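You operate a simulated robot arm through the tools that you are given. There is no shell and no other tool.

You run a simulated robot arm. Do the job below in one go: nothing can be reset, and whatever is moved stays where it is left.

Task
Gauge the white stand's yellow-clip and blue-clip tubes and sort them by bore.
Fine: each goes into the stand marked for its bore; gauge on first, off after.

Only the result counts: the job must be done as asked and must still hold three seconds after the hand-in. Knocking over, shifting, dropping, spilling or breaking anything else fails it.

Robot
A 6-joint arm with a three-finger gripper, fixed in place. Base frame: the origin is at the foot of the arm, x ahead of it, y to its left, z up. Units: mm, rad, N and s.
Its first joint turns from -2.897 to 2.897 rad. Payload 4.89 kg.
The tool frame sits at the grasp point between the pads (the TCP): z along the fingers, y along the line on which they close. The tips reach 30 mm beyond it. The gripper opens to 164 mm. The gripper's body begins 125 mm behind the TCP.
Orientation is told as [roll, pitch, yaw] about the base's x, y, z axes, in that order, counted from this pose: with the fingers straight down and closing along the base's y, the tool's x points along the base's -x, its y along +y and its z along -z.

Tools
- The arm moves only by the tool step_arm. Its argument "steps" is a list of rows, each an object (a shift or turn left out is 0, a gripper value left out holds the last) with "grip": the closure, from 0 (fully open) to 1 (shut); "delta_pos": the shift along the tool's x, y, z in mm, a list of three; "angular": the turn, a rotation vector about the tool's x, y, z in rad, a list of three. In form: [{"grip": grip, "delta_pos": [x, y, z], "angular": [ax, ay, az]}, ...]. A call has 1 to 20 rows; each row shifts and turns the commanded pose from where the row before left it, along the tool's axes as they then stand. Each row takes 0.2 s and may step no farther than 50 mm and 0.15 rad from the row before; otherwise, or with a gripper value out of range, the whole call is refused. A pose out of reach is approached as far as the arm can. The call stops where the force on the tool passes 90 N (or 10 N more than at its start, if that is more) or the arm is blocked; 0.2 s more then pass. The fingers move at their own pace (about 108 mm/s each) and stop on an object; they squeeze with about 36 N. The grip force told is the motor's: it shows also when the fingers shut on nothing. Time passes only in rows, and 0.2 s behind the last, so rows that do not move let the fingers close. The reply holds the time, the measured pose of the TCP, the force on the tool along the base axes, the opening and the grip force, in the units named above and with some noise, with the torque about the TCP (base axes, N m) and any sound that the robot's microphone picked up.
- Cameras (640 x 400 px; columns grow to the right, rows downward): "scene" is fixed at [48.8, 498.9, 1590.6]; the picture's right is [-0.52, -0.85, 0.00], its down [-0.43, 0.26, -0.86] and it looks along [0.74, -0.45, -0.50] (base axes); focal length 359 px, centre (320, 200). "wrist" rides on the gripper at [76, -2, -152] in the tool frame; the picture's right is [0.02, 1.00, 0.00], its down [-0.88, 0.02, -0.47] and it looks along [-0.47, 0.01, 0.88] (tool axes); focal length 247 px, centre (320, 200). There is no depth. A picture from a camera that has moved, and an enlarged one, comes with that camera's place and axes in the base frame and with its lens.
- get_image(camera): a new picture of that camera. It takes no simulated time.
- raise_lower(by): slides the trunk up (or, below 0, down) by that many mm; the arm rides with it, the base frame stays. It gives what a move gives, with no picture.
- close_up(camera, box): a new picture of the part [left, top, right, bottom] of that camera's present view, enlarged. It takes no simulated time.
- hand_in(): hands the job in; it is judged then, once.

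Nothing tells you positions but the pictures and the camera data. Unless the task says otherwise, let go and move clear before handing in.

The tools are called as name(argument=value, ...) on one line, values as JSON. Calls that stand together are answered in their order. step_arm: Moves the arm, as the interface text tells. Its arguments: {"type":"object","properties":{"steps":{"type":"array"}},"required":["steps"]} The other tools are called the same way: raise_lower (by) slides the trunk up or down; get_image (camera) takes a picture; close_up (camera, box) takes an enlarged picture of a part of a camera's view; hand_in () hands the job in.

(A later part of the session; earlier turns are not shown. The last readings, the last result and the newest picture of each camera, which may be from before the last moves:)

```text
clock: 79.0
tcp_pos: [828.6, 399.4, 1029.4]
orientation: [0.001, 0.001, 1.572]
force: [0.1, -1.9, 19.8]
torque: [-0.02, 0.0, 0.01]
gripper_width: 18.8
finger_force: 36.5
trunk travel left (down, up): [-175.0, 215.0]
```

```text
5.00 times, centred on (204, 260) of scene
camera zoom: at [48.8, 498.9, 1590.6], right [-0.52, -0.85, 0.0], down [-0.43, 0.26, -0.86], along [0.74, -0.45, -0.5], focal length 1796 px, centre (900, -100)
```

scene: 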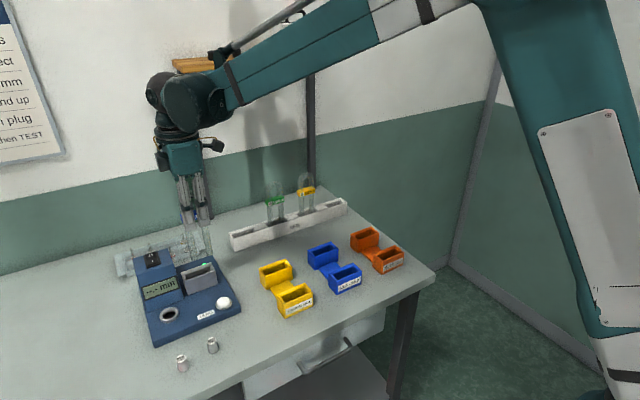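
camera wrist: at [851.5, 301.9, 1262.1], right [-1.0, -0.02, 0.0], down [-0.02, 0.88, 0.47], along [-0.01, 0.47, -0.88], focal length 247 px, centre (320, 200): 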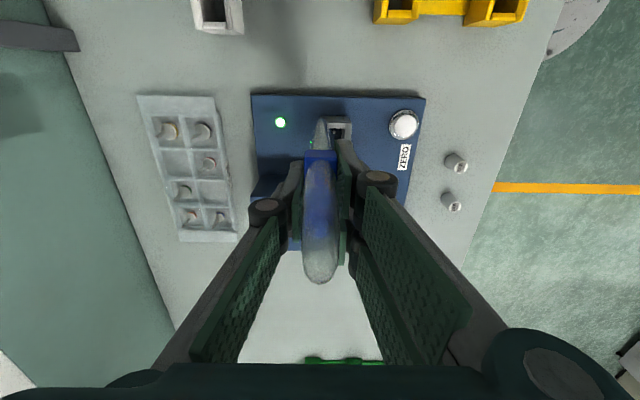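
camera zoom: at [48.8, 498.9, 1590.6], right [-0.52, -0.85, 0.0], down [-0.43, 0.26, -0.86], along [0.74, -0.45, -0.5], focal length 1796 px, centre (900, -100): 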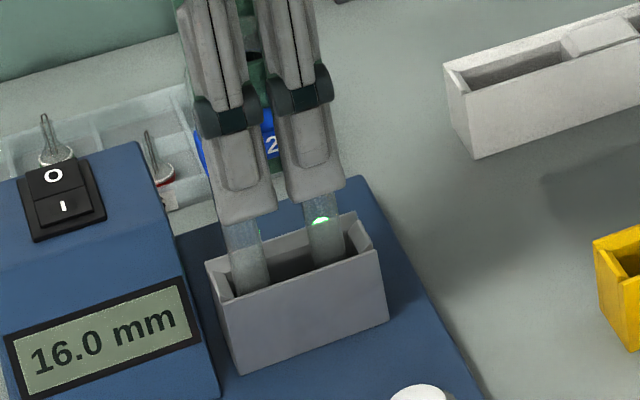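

step_arm(steps=[{"grip": 1, "delta_pos": [0, 0, -1]}, {"grip": 1}, {"grip": 1}, {"grip": 1}])

close_up(camera="scene", box=[136, 270, 184, 300])

```text
clock: 80.0
tcp_pos: [829.3, 400.6, 1028.8]
orientation: [0.001, 0.002, 1.572]
force: [-0.6, -1.4, 5.8]
torque: [-0.03, 0.09, 0.01]
gripper_width: 18.6
finger_force: 35.9
trunk travel left (down, up): [-175.0, 215.0]
```

```text
13.33 times, centred on (160, 285) of scene
camera zoom: at [48.8, 498.9, 1590.6], right [-0.52, -0.85, 0.0], down [-0.43, 0.26, -0.86], along [0.74, -0.45, -0.5], focal length 4788 px, centre (2453, -933)
```

zoom: 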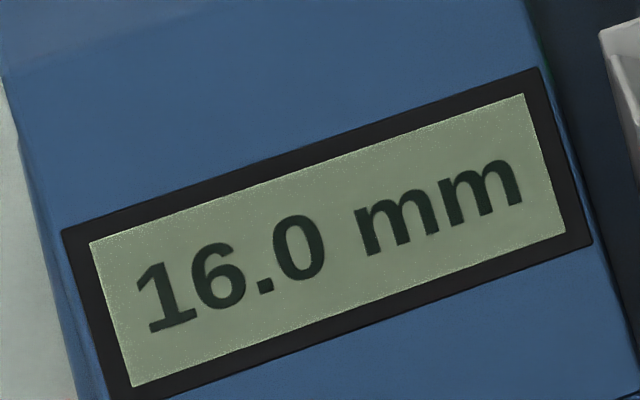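

The blue-clip tube gauges at 16.0 mm, so it goes in the orange OVER 15.8 stand. I'll lift it out and start carrying it to the orange stand's rear pocket.

step_arm(steps=[{"grip": 1, "delta_pos": [0, 0, -3]}, {"grip": 1, "delta_pos": [0, 0, -4]}, {"grip": 1, "delta_pos": [0, 0, -5]}, {"grip": 1, "delta_pos": [0, 0, -6]}, {"grip": 1, "delta_pos": [0, 0, -7]}, {"grip": 1, "delta_pos": [0, 0, -8]}, {"grip": 1, "delta_pos": [0, 0, -8]}, {"grip": 1, "delta_pos": [0, 0, -8]}, {"grip": 1, "delta_pos": [0, 0, -8]}, {"grip": 1, "delta_pos": [0, 0, -8]}, {"grip": 1, "delta_pos": [0, 0, -8]}, {"grip": 1, "delta_pos": [0, 0, -8]}, {"grip": 1, "delta_pos": [0, 0, -6]}, {"grip": 1, "delta_pos": [0, 0, -3]}])

get_image(camera="scene")

```text
clock: 83.0
tcp_pos: [829.2, 399.7, 1119.4]
orientation: [-0.001, 0.0, 1.571]
force: [0.2, 0.1, -0.9]
torque: [-0.01, 0.01, 0.01]
gripper_width: 18.6
finger_force: 35.7
trunk travel left (down, up): [-175.0, 215.0]
```

```text
taken
```

scene: 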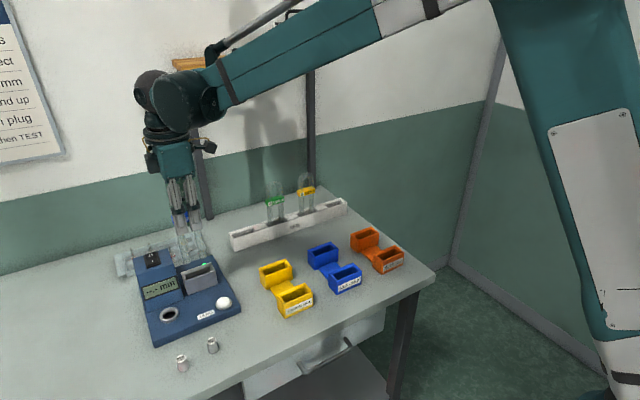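

step_arm(steps=[{"grip": 1, "delta_pos": [5, 0.5, 0]}, {"grip": 1, "delta_pos": [10, 1, 0]}, {"grip": 1, "delta_pos": [14, 1.5, 0]}, {"grip": 1, "delta_pos": [16, 1.7, 0]}, {"grip": 1, "delta_pos": [16, 1.7, 0]}, {"grip": 1, "delta_pos": [16, 1.7, 0]}, {"grip": 1, "delta_pos": [16, 1.7, 0]}, {"grip": 1, "delta_pos": [16, 1.7, 0]}, {"grip": 1, "delta_pos": [16, 1.7, 0]}, {"grip": 1, "delta_pos": [16, 1.7, 0]}, {"grip": 1, "delta_pos": [16, 1.7, 0]}, {"grip": 1, "delta_pos": [16, 1.7, 0]}, {"grip": 1, "delta_pos": [16, 1.7, 0]}, {"grip": 1, "delta_pos": [16, 1.7, 0]}, {"grip": 1, "delta_pos": [16, 1.7, 0]}, {"grip": 1, "delta_pos": [16, 1.7, 0]}, {"grip": 1, "delta_pos": [16, 1.7, 0]}, {"grip": 1, "delta_pos": [16, 1.7, 0]}, {"grip": 1, "delta_pos": [14, 1.5, 0]}, {"grip": 1, "delta_pos": [10, 1, 0]}])

get_image(camera="wrist")

```text
clock: 87.2
tcp_pos: [798.0, 107.4, 1118.7]
orientation: [0.001, 0.001, 1.573]
force: [-0.4, 0.1, -1.2]
torque: [-0.03, 0.04, -0.02]
gripper_width: 18.9
finger_force: 35.6
trunk travel left (down, up): [-175.0, 215.0]
```

```text
taken
camera wrist: at [800.7, 31.9, 1270.8], right [-1.0, -0.02, 0.0], down [-0.02, 0.88, 0.47], along [-0.01, 0.47, -0.88], focal length 247 px, centre (320, 200)
```

wrist: 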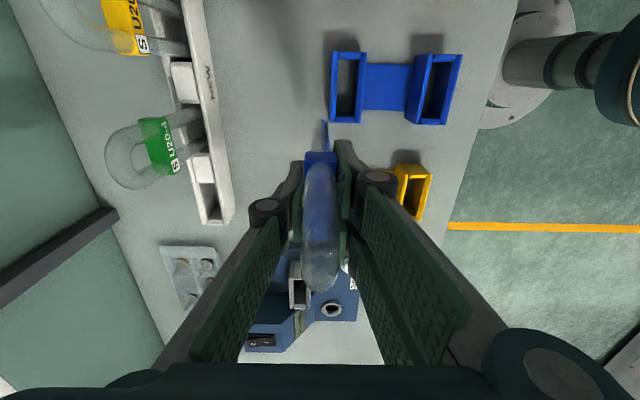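

step_arm(steps=[{"grip": 1, "delta_pos": [5, 0.7, 0]}, {"grip": 1, "delta_pos": [10, 1.5, 0]}, {"grip": 1, "delta_pos": [14, 2, 0]}, {"grip": 1, "delta_pos": [16, 2.4, 0]}, {"grip": 1, "delta_pos": [16, 2.4, 0]}, {"grip": 1, "delta_pos": [16, 2.4, 0]}, {"grip": 1, "delta_pos": [16, 2.4, 0]}, {"grip": 1, "delta_pos": [16, 2.4, 0]}, {"grip": 1, "delta_pos": [16, 2.4, 0]}, {"grip": 1, "delta_pos": [16, 2.4, 0]}, {"grip": 1, "delta_pos": [16, 2.4, 0]}, {"grip": 1, "delta_pos": [14, 2.4, 0]}, {"grip": 1, "delta_pos": [10, 2.4, 0]}, {"grip": 1, "delta_pos": [5, 1, 0]}, {"grip": 1}])

get_image(camera="wrist")

get_image(camera="scene")

```text
clock: 90.4
tcp_pos: [770.0, -79.2, 1118.8]
orientation: [0.001, 0.001, 1.571]
force: [-0.1, 0.6, 0.0]
torque: [0.0, -0.01, 0.01]
gripper_width: 18.8
finger_force: 35.7
trunk travel left (down, up): [-175.0, 215.0]
```

```text
taken
camera wrist: at [771.7, -154.9, 1270.4], right [-1.0, -0.02, 0.0], down [-0.02, 0.88, 0.47], along [-0.01, 0.47, -0.88], focal length 247 px, centre (320, 200)
```

wrist: 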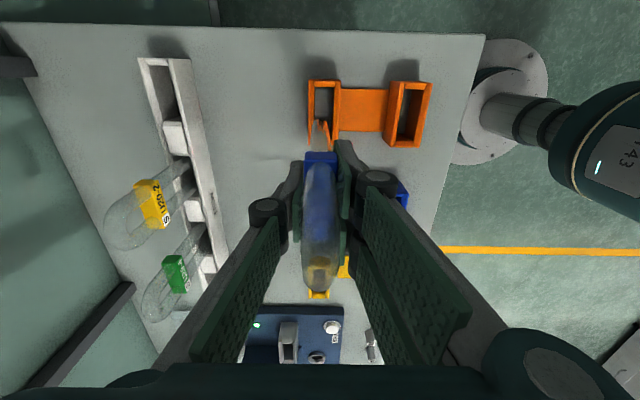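

```text
taken
```

scene: 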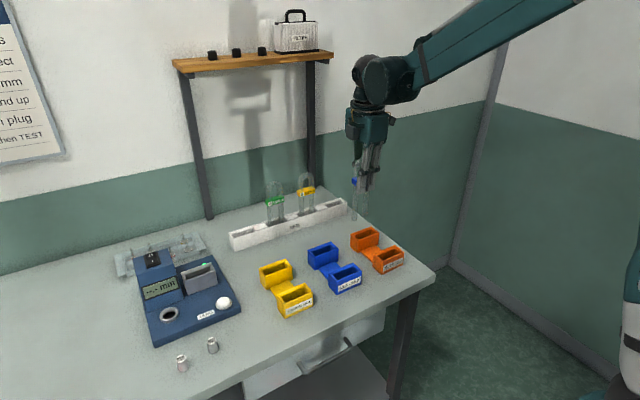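

Now above the orange stand. I'll look closely at its rear pocket to align.

close_up(camera="wrist", box=[272, 60, 432, 160])

close_up(camera="scene", box=[310, 190, 438, 270])

```text
4.00 times, centred on (352, 110) of wrist
camera zoom: at [771.7, -154.9, 1270.4], right [-1.0, -0.02, 0.0], down [-0.02, 0.88, 0.47], along [-0.01, 0.47, -0.88], focal length 988 px, centre (192, 560)
```

zoom: 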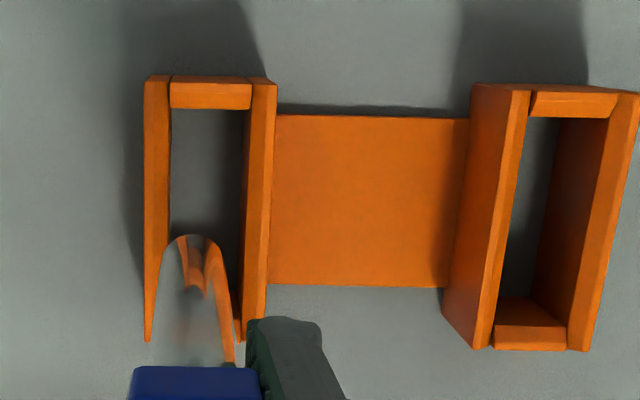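

```text
5.00 times, centred on (374, 230) of scene
camera zoom: at [48.8, 498.9, 1590.6], right [-0.52, -0.85, 0.0], down [-0.43, 0.26, -0.86], along [0.74, -0.45, -0.5], focal length 1796 px, centre (50, 50)
```

zoom: 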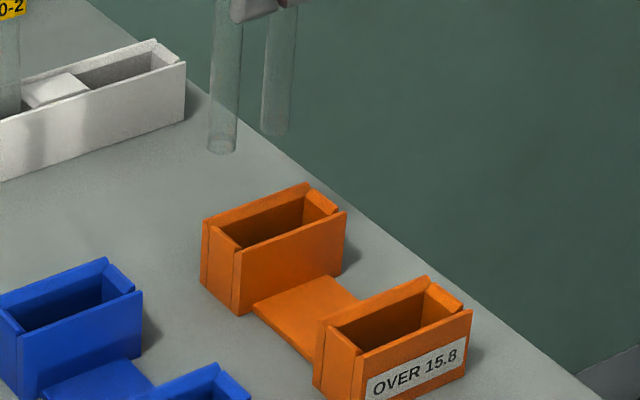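

step_arm(steps=[{"grip": 1, "delta_pos": [5, 1, 0]}, {"grip": 1, "delta_pos": [8, 1, 0]}, {"grip": 1, "delta_pos": [7, 1, 0]}, {"grip": 1, "delta_pos": [3.6, 0.9, 0]}, {"grip": 1, "delta_pos": [0, 0, 8]}, {"grip": 1, "delta_pos": [0, 0, 10]}, {"grip": 1, "delta_pos": [0, 0, 10]}, {"grip": 1, "delta_pos": [0, 0, 8]}, {"grip": 1}])

close_up(camera="wrist", box=[240, 60, 400, 160])

close_up(camera="scene", box=[310, 190, 438, 270])

```text
clock: 92.4
tcp_pos: [765.6, -103.1, 1083.1]
orientation: [0.001, 0.001, 1.568]
force: [0.5, -0.4, -0.7]
torque: [0.0, 0.0, -0.03]
gripper_width: 18.5
finger_force: 35.8
trunk travel left (down, up): [-175.0, 215.0]
```

```text
4.00 times, centred on (320, 110) of wrist
camera zoom: at [767.6, -178.5, 1234.3], right [-1.0, -0.02, 0.0], down [-0.02, 0.88, 0.47], along [-0.01, 0.47, -0.88], focal length 988 px, centre (320, 560)
```

zoom: 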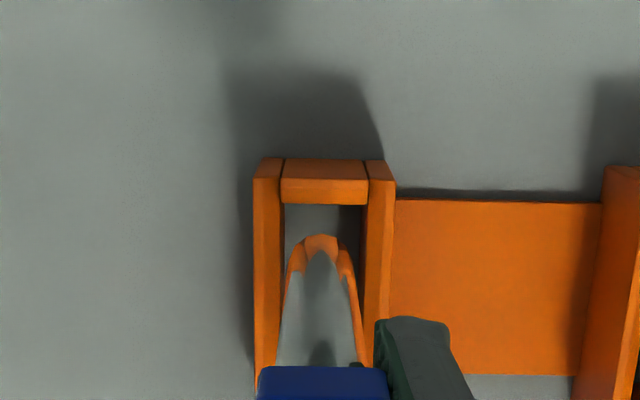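

```text
5.00 times, centred on (374, 230) of scene
camera zoom: at [48.8, 498.9, 1590.6], right [-0.52, -0.85, 0.0], down [-0.43, 0.26, -0.86], along [0.74, -0.45, -0.5], focal length 1796 px, centre (50, 50)
```

zoom: 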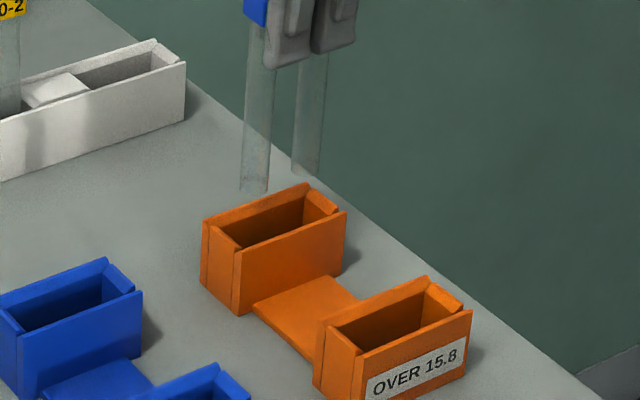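

step_arm(steps=[{"grip": 1, "delta_pos": [0, 0.7, 6]}, {"grip": 1, "delta_pos": [0, 0, 6]}, {"grip": 1, "delta_pos": [0, 0, 6]}, {"grip": 1, "delta_pos": [0, 0, 6]}, {"grip": 1}])

close_up(camera="wrist", box=[240, 60, 400, 160])

close_up(camera="scene", box=[310, 190, 438, 270])

```text
clock: 93.6
tcp_pos: [766.2, -103.1, 1058.9]
orientation: [0.0, 0.0, 1.57]
force: [0.7, 0.4, -1.4]
torque: [-0.01, -0.02, -0.03]
gripper_width: 19.1
finger_force: 35.9
trunk travel left (down, up): [-175.0, 215.0]
```

```text
4.00 times, centred on (320, 110) of wrist
camera zoom: at [768.0, -178.9, 1210.7], right [-1.0, -0.02, 0.0], down [-0.02, 0.88, 0.47], along [-0.01, 0.47, -0.88], focal length 988 px, centre (320, 560)
```

zoom: 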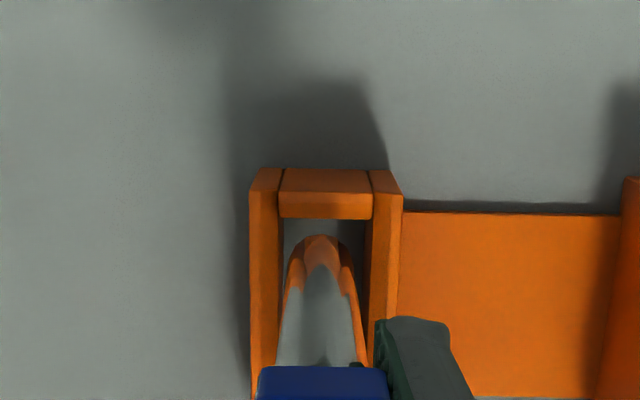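

```text
5.00 times, centred on (374, 230) of scene
camera zoom: at [48.8, 498.9, 1590.6], right [-0.52, -0.85, 0.0], down [-0.43, 0.26, -0.86], along [0.74, -0.45, -0.5], focal length 1796 px, centre (50, 50)
```

zoom: 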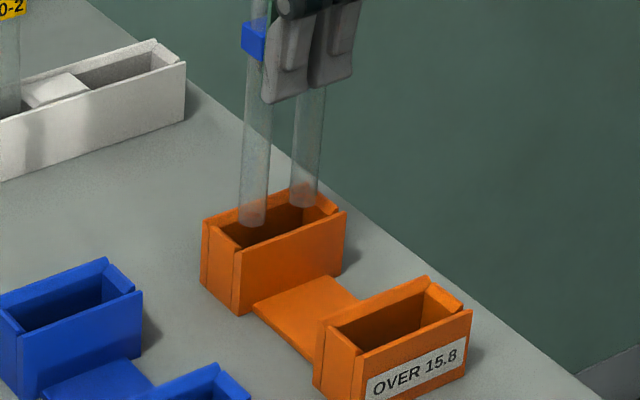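

step_arm(steps=[{"grip": 1, "delta_pos": [0, 0.9, 3]}, {"grip": 1, "delta_pos": [0, 0, 3]}, {"grip": 1, "delta_pos": [0, 0, 3]}, {"grip": 1, "delta_pos": [0, 0, 3]}, {"grip": 1, "delta_pos": [0, 0, 3]}])

close_up(camera="wrist", box=[240, 60, 400, 160])

close_up(camera="scene", box=[310, 190, 438, 270])

```text
clock: 94.8
tcp_pos: [765.0, -102.5, 1045.0]
orientation: [0.002, -0.001, 1.57]
force: [-0.2, 0.1, -0.8]
torque: [0.0, 0.01, -0.01]
gripper_width: 19.0
finger_force: 36.1
trunk travel left (down, up): [-175.0, 215.0]
```

```text
4.00 times, centred on (320, 110) of wrist
camera zoom: at [766.8, -177.8, 1196.2], right [-1.0, -0.02, 0.0], down [-0.02, 0.88, 0.47], along [-0.01, 0.47, -0.88], focal length 988 px, centre (320, 560)
```

zoom: 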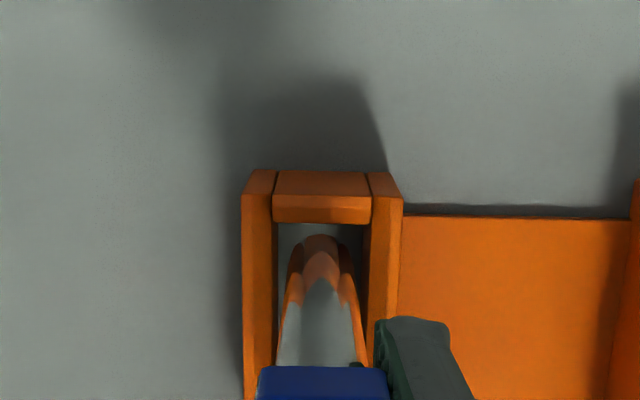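

```text
5.00 times, centred on (374, 230) of scene
camera zoom: at [48.8, 498.9, 1590.6], right [-0.52, -0.85, 0.0], down [-0.43, 0.26, -0.86], along [0.74, -0.45, -0.5], focal length 1796 px, centre (50, 50)
```

zoom: 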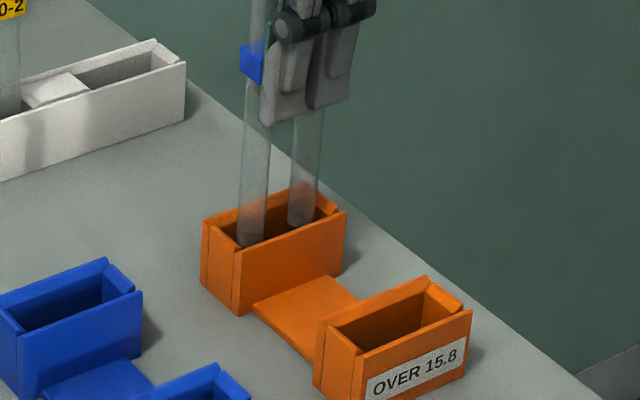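

step_arm(steps=[{"grip": 1, "delta_pos": [0, 0, 3]}, {"grip": 1, "delta_pos": [0, 0, 3]}, {"grip": 1, "delta_pos": [0, 0, 3]}, {"grip": 1, "delta_pos": [0, 0, 3]}, {"grip": 1, "delta_pos": [0, 0, 3]}, {"grip": 1, "delta_pos": [0, 0, 3]}, {"grip": 1, "delta_pos": [0, 0, 3]}])

close_up(camera="wrist", box=[240, 60, 400, 160])

close_up(camera="scene", box=[310, 190, 438, 270])

```text
clock: 96.4
tcp_pos: [765.5, -102.1, 1023.0]
orientation: [-0.002, 0.001, 1.571]
force: [0.2, -0.2, -1.4]
torque: [-0.02, 0.01, 0.01]
gripper_width: 19.0
finger_force: 36.1
trunk travel left (down, up): [-175.0, 215.0]
```

```text
4.00 times, centred on (320, 110) of wrist
camera zoom: at [766.4, -178.6, 1175.4], right [-1.0, -0.02, 0.0], down [-0.02, 0.88, 0.47], along [-0.01, 0.47, -0.88], focal length 988 px, centre (320, 560)
```

zoom: 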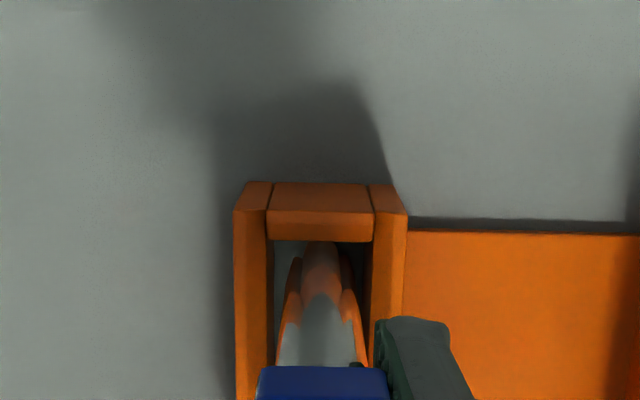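

```text
5.00 times, centred on (374, 230) of scene
camera zoom: at [48.8, 498.9, 1590.6], right [-0.52, -0.85, 0.0], down [-0.43, 0.26, -0.86], along [0.74, -0.45, -0.5], focal length 1796 px, centre (50, 50)
```

zoom: 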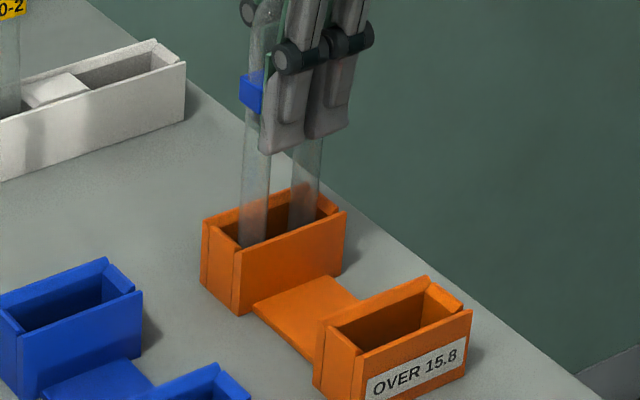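

Going in cleanly. I'll continue in small steps until it reaches the floor.

step_arm(steps=[{"grip": 1, "delta_pos": [0, 0, 3]}, {"grip": 1, "delta_pos": [0, 0, 3]}, {"grip": 1, "delta_pos": [0, 0, 2]}, {"grip": 1, "delta_pos": [0, 0, 2]}])

```text
clock: 97.4
tcp_pos: [764.2, -102.6, 1012.7]
orientation: [0.0, 0.0, 1.571]
force: [0.4, -0.2, -0.4]
torque: [0.0, 0.0, -0.02]
gripper_width: 18.7
finger_force: 35.9
trunk travel left (down, up): [-175.0, 215.0]
```

step_arm(steps=[{"grip": 1, "delta_pos": [0, 0, 1.5]}, {"grip": 1, "delta_pos": [0, 0, 1.5]}, {"grip": 1}])

```text
clock: 98.2
tcp_pos: [764.2, -103.1, 1011.1]
orientation: [0.0, -0.001, 1.571]
force: [-0.4, -0.3, -0.5]
torque: [-0.04, -0.03, -0.02]
gripper_width: 18.7
finger_force: 36.0
trunk travel left (down, up): [-175.0, 215.0]
```

step_arm(steps=[{"grip": 1, "delta_pos": [0, 0, 1.5]}, {"grip": 1, "delta_pos": [0, 0, 1.5]}, {"grip": 1}])

close_up(camera="scene", box=[310, 190, 438, 270])

```text
clock: 99.0
tcp_pos: [764.6, -102.3, 1007.3]
orientation: [0.001, 0.0, 1.571]
force: [-0.2, 0.2, -1.3]
torque: [0.03, 0.01, -0.02]
gripper_width: 18.8
finger_force: 35.8
trunk travel left (down, up): [-175.0, 215.0]
```

```text
5.00 times, centred on (374, 230) of scene
camera zoom: at [48.8, 498.9, 1590.6], right [-0.52, -0.85, 0.0], down [-0.43, 0.26, -0.86], along [0.74, -0.45, -0.5], focal length 1796 px, centre (50, 50)
```

zoom: 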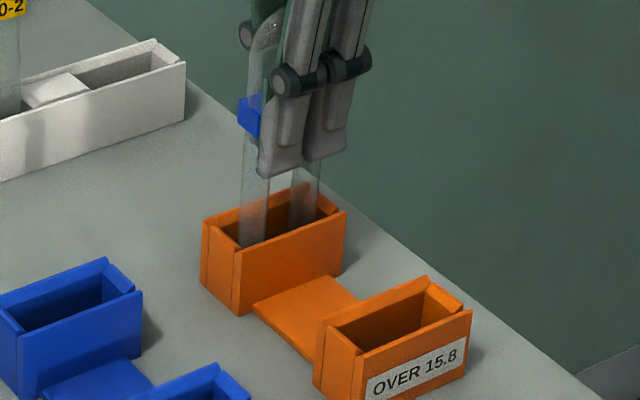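

step_arm(steps=[{"grip": 1, "delta_pos": [0, 0, 1]}, {"grip": 1, "delta_pos": [0, 0, 1]}, {"grip": 1, "delta_pos": [0, 0, 1]}])

```text
clock: 99.8
tcp_pos: [763.1, -103.4, 1005.8]
orientation: [0.0, -0.001, 1.57]
force: [1.7, 0.5, 13.0]
torque: [0.26, -0.14, -0.02]
gripper_width: 18.8
finger_force: 36.2
trunk travel left (down, up): [-175.0, 215.0]
```

Contact with the floor at 13 N, so the tube is seated. I'll release it gently and rise straight up.

step_arm(steps=[{"grip": 1, "delta_pos": [0, 0, -0.7]}, {"grip": 0.88}, {"grip": 0.8}, {"grip": 0.65}, {"grip": 0.5}, {"grip": 0.5}])

close_up(camera="scene", box=[310, 170, 438, 250])

close_up(camera="wrist", box=[224, 80, 416, 200])

```text
clock: 101.2
tcp_pos: [764.9, -102.9, 1003.2]
orientation: [0.0, 0.001, 1.571]
force: [0.7, 0.2, 0.9]
torque: [0.01, -0.02, -0.01]
gripper_width: 81.8
finger_force: 0.1
trunk travel left (down, up): [-175.0, 215.0]
```

```text
5.00 times, centred on (374, 210) of scene
camera zoom: at [48.8, 498.9, 1590.6], right [-0.52, -0.85, 0.0], down [-0.43, 0.26, -0.86], along [0.74, -0.45, -0.5], focal length 1796 px, centre (50, 150)
```

zoom: 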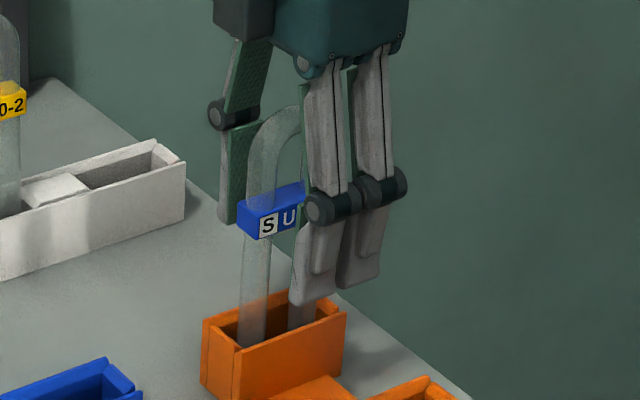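

```text
3.33 times, centred on (320, 140) of wrist
camera zoom: at [766.2, -178.4, 1156.9], right [-1.0, -0.02, 0.0], down [-0.02, 0.88, 0.47], along [-0.01, 0.47, -0.88], focal length 823 px, centre (320, 400)
```

zoom: 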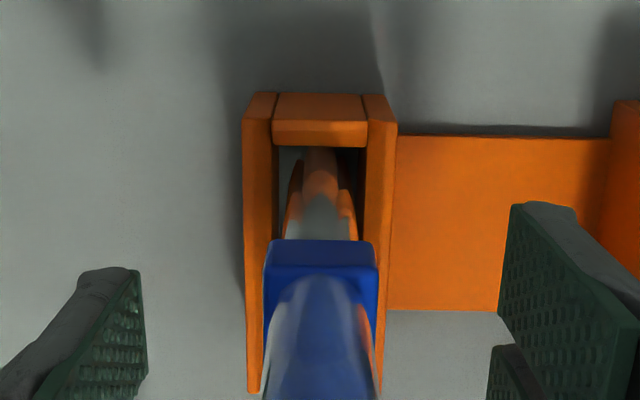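

The blue-clip tube stands in the orange stand. I'll rise clear and go to above the yellow-clip tube at about (970, 0.5).

step_arm(steps=[{"grip": 0.5, "delta_pos": [0, 0, -5]}, {"grip": 0.5, "delta_pos": [0, 0, -15]}, {"delta_pos": [0, 0, -30]}, {"delta_pos": [0, 0, -40]}, {"delta_pos": [0, 0, -40]}, {"delta_pos": [0, 0, -18]}, {"grip": 0.3, "delta_pos": [-17, -34, 0]}, {"delta_pos": [-17, -34, 0]}, {"delta_pos": [-17, -34, 0]}, {"delta_pos": [-17, -34, 0]}, {"delta_pos": [-17, -34, 0]}, {"delta_pos": [-18, -33, 0]}, {"grip": 0.3}])

get_image(camera="wrist")

close_up(camera="wrist", box=[240, 80, 400, 180])

get_image(camera="scene")

```text
clock: 104.0
tcp_pos: [967.9, 1.5, 1153.0]
orientation: [-0.002, 0.0, 1.571]
force: [0.9, 0.3, -1.1]
torque: [-0.06, 0.13, 0.04]
gripper_width: 114.9
finger_force: 0.1
trunk travel left (down, up): [-175.0, 215.0]
```

```text
taken
camera wrist: at [970.8, -74.8, 1304.3], right [-1.0, -0.02, 0.0], down [-0.02, 0.88, 0.47], along [-0.01, 0.47, -0.88], focal length 247 px, centre (320, 200)
```

wrist: 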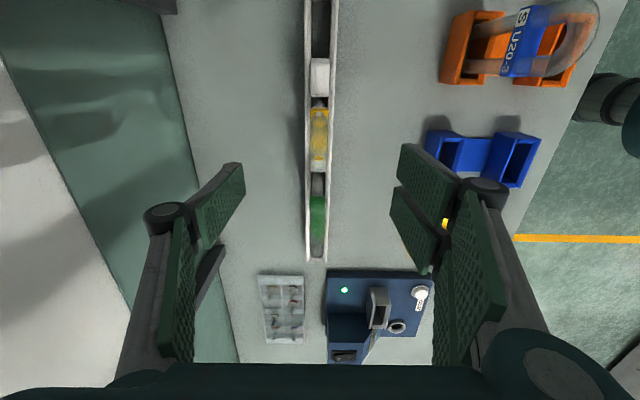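

```text
4.00 times, centred on (320, 130) of wrist
camera zoom: at [970.8, -74.8, 1304.3], right [-1.0, -0.02, 0.0], down [-0.02, 0.88, 0.47], along [-0.01, 0.47, -0.88], focal length 988 px, centre (320, 480)
```

zoom: 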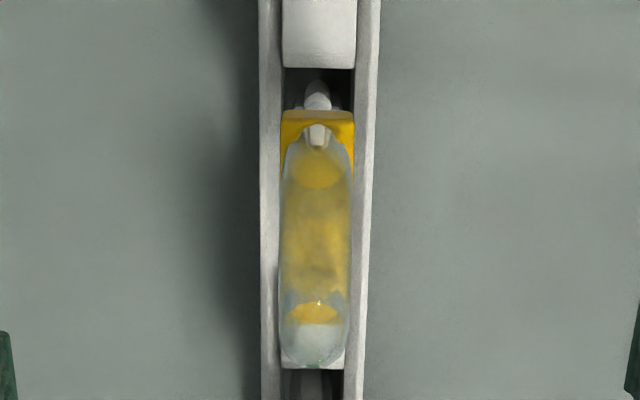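

```text
taken
```

scene: 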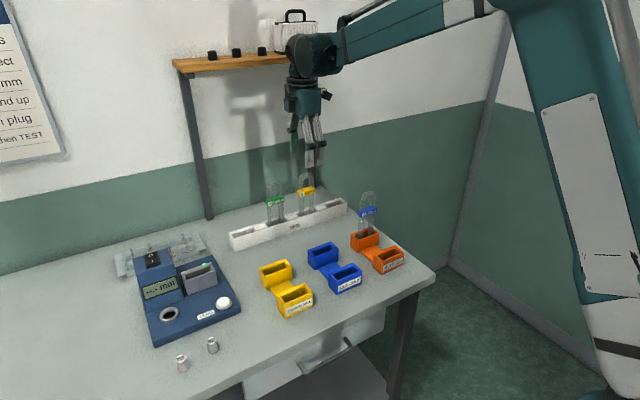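

The blue-clip tube stands upright in the orange stand. The yellow-clip tube is centred at about (970.5, −5), so I'll align and go down around it.

step_arm(steps=[{"grip": 0.45, "delta_pos": [6.4, -1.8, 20]}, {"delta_pos": [0, 0, 25]}, {"delta_pos": [0, 0, 25]}, {"delta_pos": [0, 0, 25]}, {"delta_pos": [0, 0, 25]}, {"delta_pos": [0, 0, 13]}, {"grip": 0.45, "delta_pos": [0, 0, 11]}, {"grip": 0.6}, {"grip": 0.7}])

close_up(camera="wrist", box=[224, 80, 416, 200])

close_up(camera="scene", box=[240, 150, 368, 230])

```text
clock: 106.0
tcp_pos: [969.4, -3.8, 1006.9]
orientation: [0.0, 0.0, 1.57]
force: [0.2, 0.1, -0.3]
torque: [0.02, 0.03, -0.01]
gripper_width: 49.1
finger_force: 0.1
trunk travel left (down, up): [-175.0, 215.0]
```

```text
3.33 times, centred on (320, 140) of wrist
camera zoom: at [971.6, -80.8, 1159.8], right [-1.0, -0.02, 0.0], down [-0.02, 0.88, 0.47], along [-0.01, 0.47, -0.88], focal length 823 px, centre (320, 400)
```

zoom: 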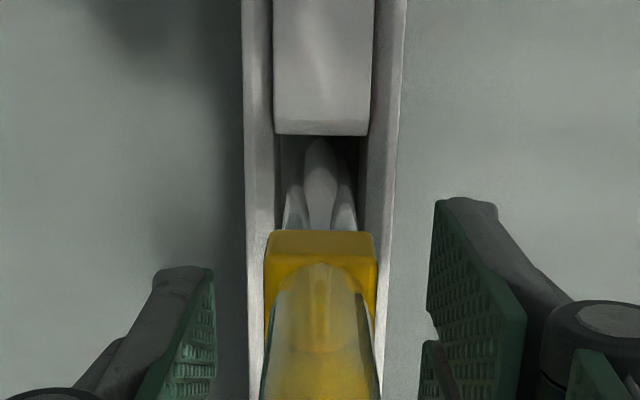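

```text
5.00 times, centred on (304, 190) of scene
camera zoom: at [48.8, 498.9, 1590.6], right [-0.52, -0.85, 0.0], down [-0.43, 0.26, -0.86], along [0.74, -0.45, -0.5], focal length 1796 px, centre (400, 250)
```

zoom: 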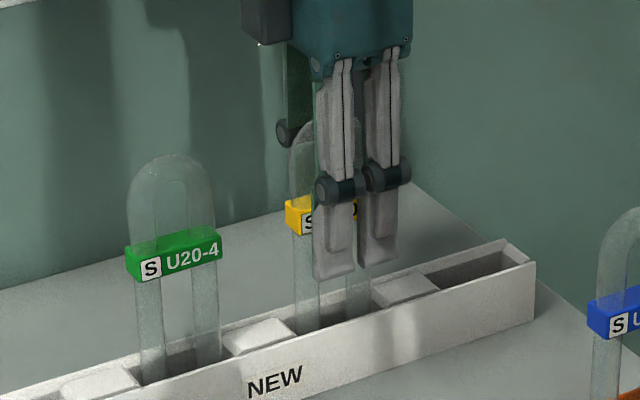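

step_arm(steps=[{"grip": 0.8}, {"grip": 0.9}, {"grip": 1}, {"grip": 1}, {"grip": 1}, {"grip": 1, "delta_pos": [0, 0, -2]}, {"grip": 1, "delta_pos": [0, 0, -3]}, {"grip": 1, "delta_pos": [0, 0, -4]}, {"grip": 1, "delta_pos": [0, 0, -5]}, {"grip": 1, "delta_pos": [0, 0, -5]}])

close_up(camera="wrist", box=[224, 80, 416, 200])

close_up(camera="scene", box=[240, 150, 368, 230])

```text
clock: 108.2
tcp_pos: [969.4, -6.2, 1027.9]
orientation: [-0.001, 0.001, 1.573]
force: [0.3, -0.2, 0.1]
torque: [0.0, -0.02, 0.03]
gripper_width: 19.1
finger_force: 36.2
trunk travel left (down, up): [-175.0, 215.0]
```

```text
3.33 times, centred on (320, 140) of wrist
camera zoom: at [971.4, -81.9, 1179.8], right [-1.0, -0.02, 0.0], down [-0.02, 0.88, 0.47], along [-0.01, 0.47, -0.88], focal length 823 px, centre (320, 400)
```

zoom: 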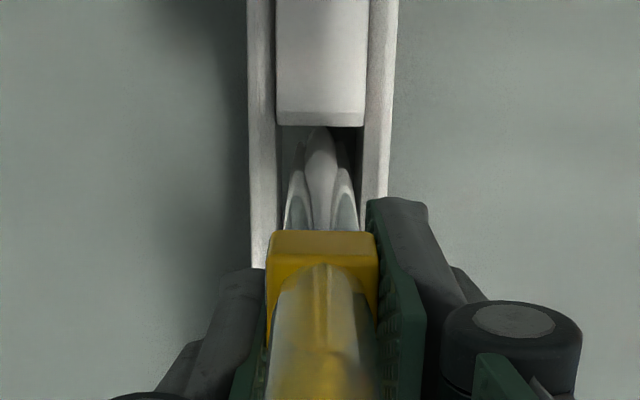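

```text
5.00 times, centred on (304, 190) of scene
camera zoom: at [48.8, 498.9, 1590.6], right [-0.52, -0.85, 0.0], down [-0.43, 0.26, -0.86], along [0.74, -0.45, -0.5], focal length 1796 px, centre (400, 250)
```

zoom: 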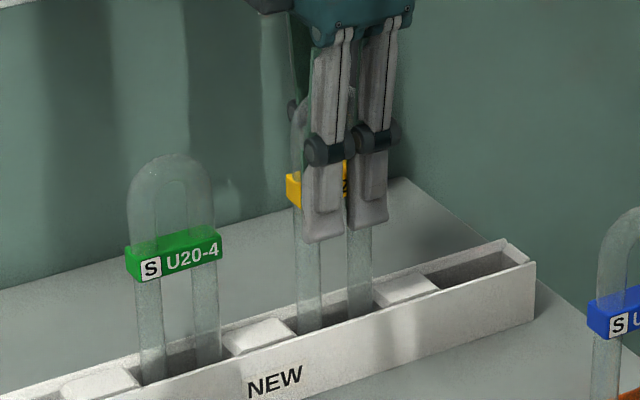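

step_arm(steps=[{"grip": 1, "delta_pos": [0, 0, -5]}, {"grip": 1, "delta_pos": [0, 0, -6]}, {"grip": 1, "delta_pos": [0, 0, -7]}, {"grip": 1, "delta_pos": [0, 0, -8]}, {"grip": 1, "delta_pos": [0, 0, -8]}, {"grip": 1, "delta_pos": [0, 0, -8]}, {"grip": 1, "delta_pos": [0, 0, -8]}, {"grip": 1, "delta_pos": [0, 0, -8]}, {"grip": 1, "delta_pos": [0, 0, -8]}, {"grip": 1, "delta_pos": [0, 0, -8]}, {"grip": 1, "delta_pos": [0, 0, -8]}, {"grip": 1, "delta_pos": [0, 0, -5]}, {"grip": 1, "delta_pos": [0, 5, 0]}, {"grip": 1, "delta_pos": [0, 10, 0]}, {"grip": 1, "delta_pos": [0, 14, 0]}, {"grip": 1, "delta_pos": [0, 16, 0]}, {"grip": 1, "delta_pos": [0, 16, 0]}, {"grip": 1, "delta_pos": [0, 16, 0]}, {"grip": 1, "delta_pos": [0, 14, 0]}, {"grip": 1, "delta_pos": [0, 10, 0]}])

get_image(camera="scene")

```text
clock: 112.4
tcp_pos: [867.4, -5.9, 1115.1]
orientation: [0.001, 0.0, 1.573]
force: [-0.7, -0.2, -0.1]
torque: [0.0, 0.0, -0.01]
gripper_width: 18.8
finger_force: 36.0
trunk travel left (down, up): [-175.0, 215.0]
```

```text
taken
```

scene: 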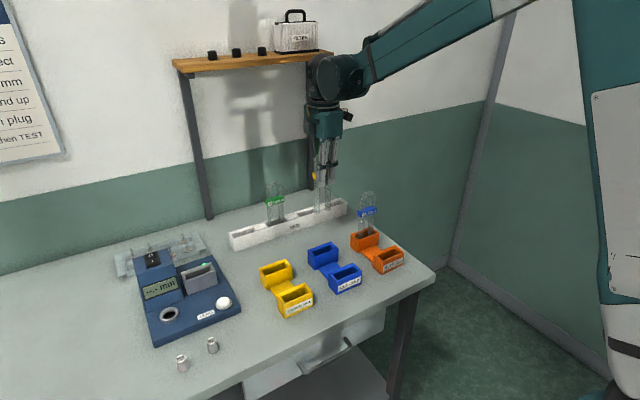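

step_arm(steps=[{"grip": 1, "delta_pos": [-5, 1, 0]}, {"grip": 1, "delta_pos": [-10, 2, 0]}, {"grip": 1, "delta_pos": [-14, 3, 0]}, {"grip": 1, "delta_pos": [-16, 3, 0]}, {"grip": 1, "delta_pos": [-16, 3, 0]}, {"grip": 1, "delta_pos": [-16, 3, 0]}, {"grip": 1, "delta_pos": [-16, 3, 0]}, {"grip": 1, "delta_pos": [-16, 3, 0]}, {"grip": 1, "delta_pos": [-16, 3, 0]}, {"grip": 1, "delta_pos": [-16, 3, 0]}, {"grip": 1, "delta_pos": [-16, 3, 0]}, {"grip": 1, "delta_pos": [-16, 3, 0]}, {"grip": 1, "delta_pos": [-16, 3, 0]}, {"grip": 1, "delta_pos": [-16, 2, 0]}, {"grip": 1, "delta_pos": [-16, 0, 0]}, {"grip": 1, "delta_pos": [-16, 0, 0]}, {"grip": 1, "delta_pos": [-16, 0, 0]}, {"grip": 1, "delta_pos": [-16, 0, 0]}, {"grip": 1, "delta_pos": [-14, 0, 0]}, {"grip": 1, "delta_pos": [-10, 0, 0]}])

step_arm(steps=[{"grip": 1, "delta_pos": [-5, 0, 0]}, {"grip": 1, "delta_pos": [-10, 0, 0]}, {"grip": 1, "delta_pos": [-14, 0, 0]}, {"grip": 1, "delta_pos": [-16, 0, 0]}, {"grip": 1, "delta_pos": [-16, 0, 0]}, {"grip": 1, "delta_pos": [-16, 0, 0]}, {"grip": 1, "delta_pos": [-14, 0, 0]}, {"grip": 1, "delta_pos": [-10, 0, 0]}, {"grip": 1, "delta_pos": [-5, 0, 0]}, {"grip": 1}])

close_up(camera="wrist", box=[240, 60, 400, 160])

close_up(camera="scene", box=[140, 210, 268, 290])

```text
clock: 116.6
tcp_pos: [830.0, 287.6, 1115.4]
orientation: [-0.001, 0.0, 1.57]
force: [-0.9, -0.3, -0.2]
torque: [-0.02, -0.03, 0.01]
gripper_width: 18.9
finger_force: 35.8
trunk travel left (down, up): [-175.0, 215.0]
```

```text
clock: 118.8
tcp_pos: [828.9, 391.6, 1114.8]
orientation: [0.0, 0.0, 1.572]
force: [0.0, 0.8, -0.8]
torque: [0.01, 0.02, -0.03]
gripper_width: 19.0
finger_force: 35.6
trunk travel left (down, up): [-175.0, 215.0]
```

```text
4.00 times, centred on (320, 110) of wrist
camera zoom: at [831.1, 316.6, 1266.4], right [-1.0, -0.02, 0.0], down [-0.02, 0.88, 0.47], along [-0.01, 0.47, -0.88], focal length 988 px, centre (320, 560)
```

zoom: 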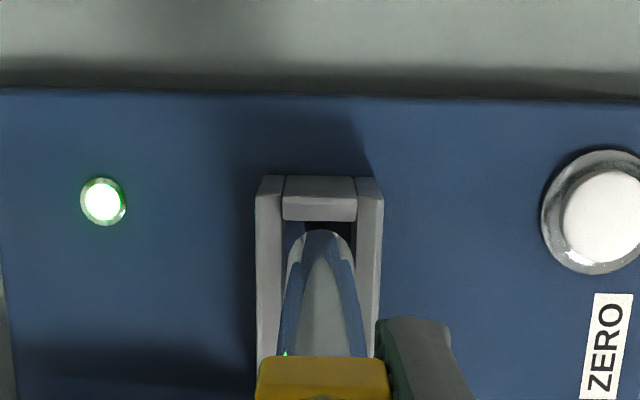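

```text
5.00 times, centred on (204, 250) of scene
camera zoom: at [48.8, 498.9, 1590.6], right [-0.52, -0.85, 0.0], down [-0.43, 0.26, -0.86], along [0.74, -0.45, -0.5], focal length 1796 px, centre (900, -50)
```

zoom: 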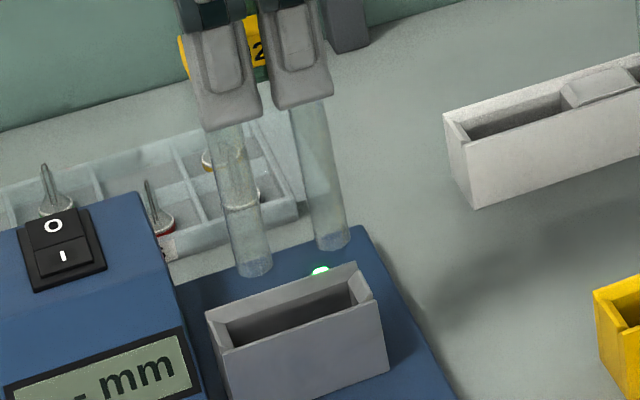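

step_arm(steps=[{"grip": 1, "delta_pos": [-4, 0, 0]}, {"grip": 1, "delta_pos": [-4.6, 0, 0]}, {"grip": 1, "delta_pos": [0, 0, 6]}, {"grip": 1, "delta_pos": [0, 0, 8]}, {"grip": 1, "delta_pos": [0, 0, 8]}, {"grip": 1, "delta_pos": [0, 0, 8]}, {"grip": 1, "delta_pos": [0, 0, 8]}, {"grip": 1}])

close_up(camera="wrist", box=[240, 60, 400, 160])

close_up(camera="scene", box=[140, 220, 268, 300])

```text
clock: 120.6
tcp_pos: [829.2, 401.7, 1077.9]
orientation: [0.0, 0.001, 1.571]
force: [-0.1, -0.4, -0.6]
torque: [-0.02, 0.02, 0.0]
gripper_width: 19.0
finger_force: 35.7
trunk travel left (down, up): [-175.0, 215.0]
```

```text
4.00 times, centred on (320, 110) of wrist
camera zoom: at [831.4, 325.3, 1229.5], right [-1.0, -0.02, 0.0], down [-0.02, 0.88, 0.47], along [-0.01, 0.47, -0.88], focal length 988 px, centre (320, 560)
```

zoom: 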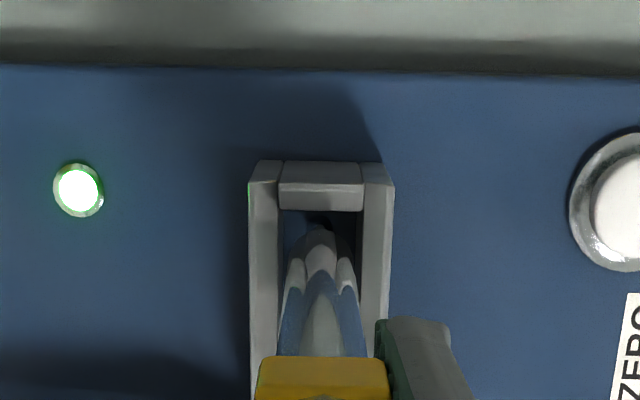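

```text
5.00 times, centred on (204, 260) of scene
camera zoom: at [48.8, 498.9, 1590.6], right [-0.52, -0.85, 0.0], down [-0.43, 0.26, -0.86], along [0.74, -0.45, -0.5], focal length 1796 px, centre (900, -100)
```

zoom: 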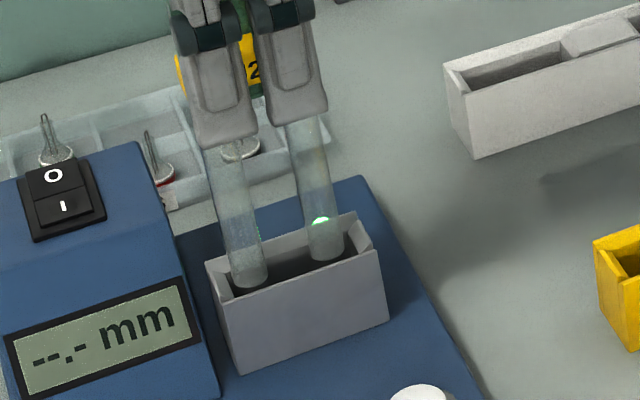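

step_arm(steps=[{"grip": 1, "delta_pos": [0, 0, 3]}, {"grip": 1, "delta_pos": [0, 0, 3]}, {"grip": 1, "delta_pos": [0, 0, 3]}, {"grip": 1, "delta_pos": [0, 0, 3]}, {"grip": 1, "delta_pos": [0, 0, 3]}, {"grip": 1, "delta_pos": [0, 0, 3]}, {"grip": 1, "delta_pos": [0, 0, 3]}])

close_up(camera="wrist", box=[240, 60, 400, 160])

close_up(camera="scene", box=[140, 220, 268, 300])

```text
clock: 122.2
tcp_pos: [830.6, 401.8, 1055.7]
orientation: [0.001, -0.001, 1.569]
force: [-0.5, -0.5, -0.9]
torque: [0.03, -0.02, -0.01]
gripper_width: 19.1
finger_force: 35.6
trunk travel left (down, up): [-175.0, 215.0]
```

```text
4.00 times, centred on (320, 110) of wrist
camera zoom: at [832.7, 325.9, 1208.4], right [-1.0, -0.02, 0.0], down [-0.02, 0.88, 0.47], along [-0.01, 0.47, -0.88], focal length 988 px, centre (320, 560)
```

zoom: 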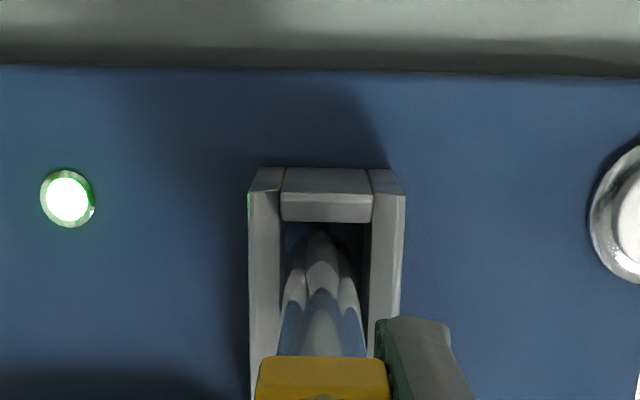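

```text
5.00 times, centred on (204, 260) of scene
camera zoom: at [48.8, 498.9, 1590.6], right [-0.52, -0.85, 0.0], down [-0.43, 0.26, -0.86], along [0.74, -0.45, -0.5], focal length 1796 px, centre (900, -100)
```

zoom: 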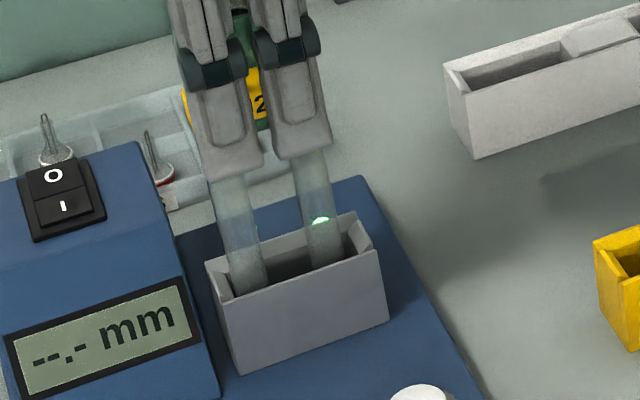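

step_arm(steps=[{"grip": 1, "delta_pos": [0, 1, 3]}, {"grip": 1, "delta_pos": [0, 0, 3]}, {"grip": 1, "delta_pos": [0, 0, 3]}, {"grip": 1, "delta_pos": [0, 0, 3]}, {"grip": 1}])

close_up(camera="wrist", box=[240, 60, 400, 160])

close_up(camera="scene", box=[140, 220, 268, 300])

```text
clock: 123.4
tcp_pos: [828.6, 401.7, 1045.7]
orientation: [0.002, -0.001, 1.571]
force: [0.4, 0.0, -0.6]
torque: [0.01, 0.01, 0.02]
gripper_width: 18.8
finger_force: 36.3
trunk travel left (down, up): [-175.0, 215.0]
```

```text
4.00 times, centred on (320, 110) of wrist
camera zoom: at [830.3, 326.2, 1196.9], right [-1.0, -0.02, 0.0], down [-0.02, 0.88, 0.47], along [-0.01, 0.47, -0.88], focal length 988 px, centre (320, 560)
```

zoom: 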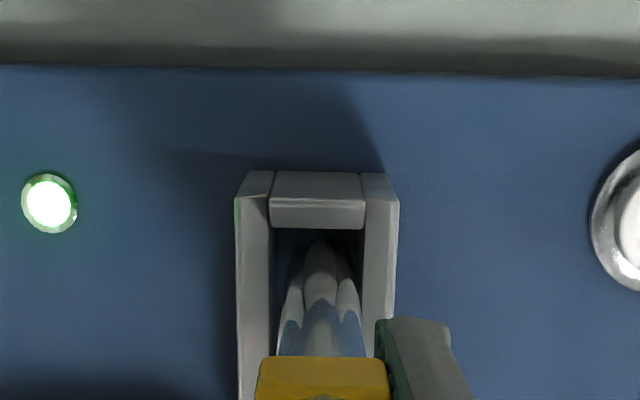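

```text
5.00 times, centred on (204, 260) of scene
camera zoom: at [48.8, 498.9, 1590.6], right [-0.52, -0.85, 0.0], down [-0.43, 0.26, -0.86], along [0.74, -0.45, -0.5], focal length 1796 px, centre (900, -100)
```

zoom: 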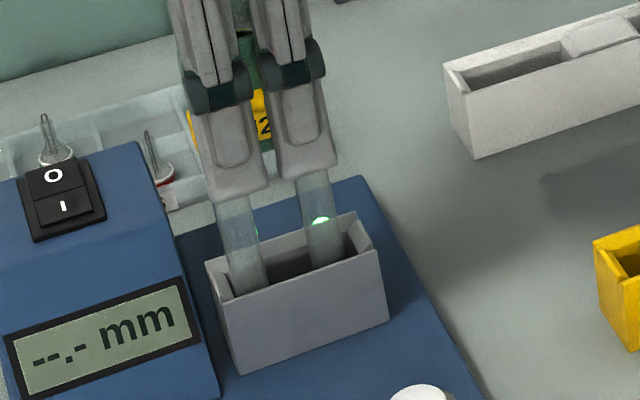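

step_arm(steps=[{"grip": 1, "delta_pos": [0, -0.4, 3]}, {"grip": 1, "delta_pos": [0, 0, 3]}, {"grip": 1, "delta_pos": [0, 0, 3]}, {"grip": 1, "delta_pos": [0, 0, 2]}, {"grip": 1, "delta_pos": [0, 0, 2]}])

close_up(camera="scene", box=[140, 220, 268, 300])

```text
clock: 124.6
tcp_pos: [829.3, 401.1, 1032.4]
orientation: [-0.001, 0.001, 1.57]
force: [1.5, 1.3, 9.4]
torque: [-0.01, -0.15, 0.01]
gripper_width: 18.9
finger_force: 35.9
trunk travel left (down, up): [-175.0, 215.0]
```

```text
5.00 times, centred on (204, 260) of scene
camera zoom: at [48.8, 498.9, 1590.6], right [-0.52, -0.85, 0.0], down [-0.43, 0.26, -0.86], along [0.74, -0.45, -0.5], focal length 1796 px, centre (900, -100)
```

zoom: 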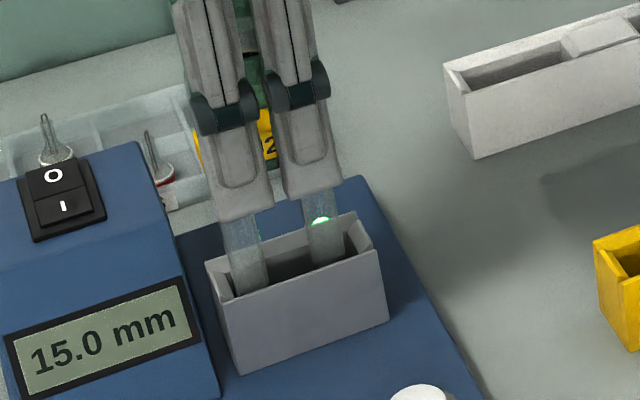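

step_arm(steps=[{"grip": 1, "delta_pos": [0, 0, 0.5]}, {"grip": 1}, {"grip": 1}, {"grip": 1}])

close_up(camera="scene", box=[136, 270, 184, 300])

```text
clock: 125.6
tcp_pos: [828.7, 401.9, 1030.1]
orientation: [0.0, -0.001, 1.571]
force: [1.2, 3.2, 20.0]
torque: [0.07, -0.05, 0.03]
gripper_width: 18.9
finger_force: 35.8
trunk travel left (down, up): [-175.0, 215.0]
```

```text
13.33 times, centred on (160, 285) of scene
camera zoom: at [48.8, 498.9, 1590.6], right [-0.52, -0.85, 0.0], down [-0.43, 0.26, -0.86], along [0.74, -0.45, -0.5], focal length 4788 px, centre (2453, -933)
```

zoom: 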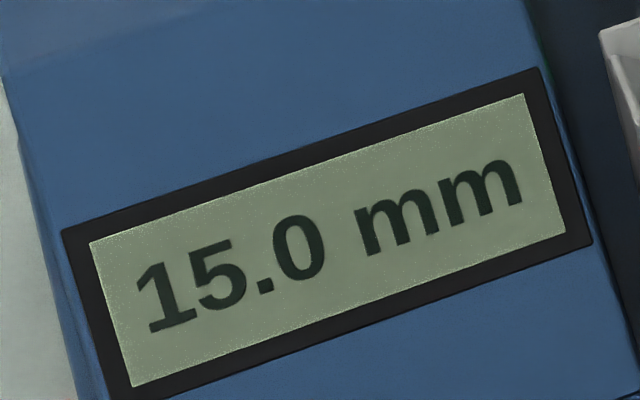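

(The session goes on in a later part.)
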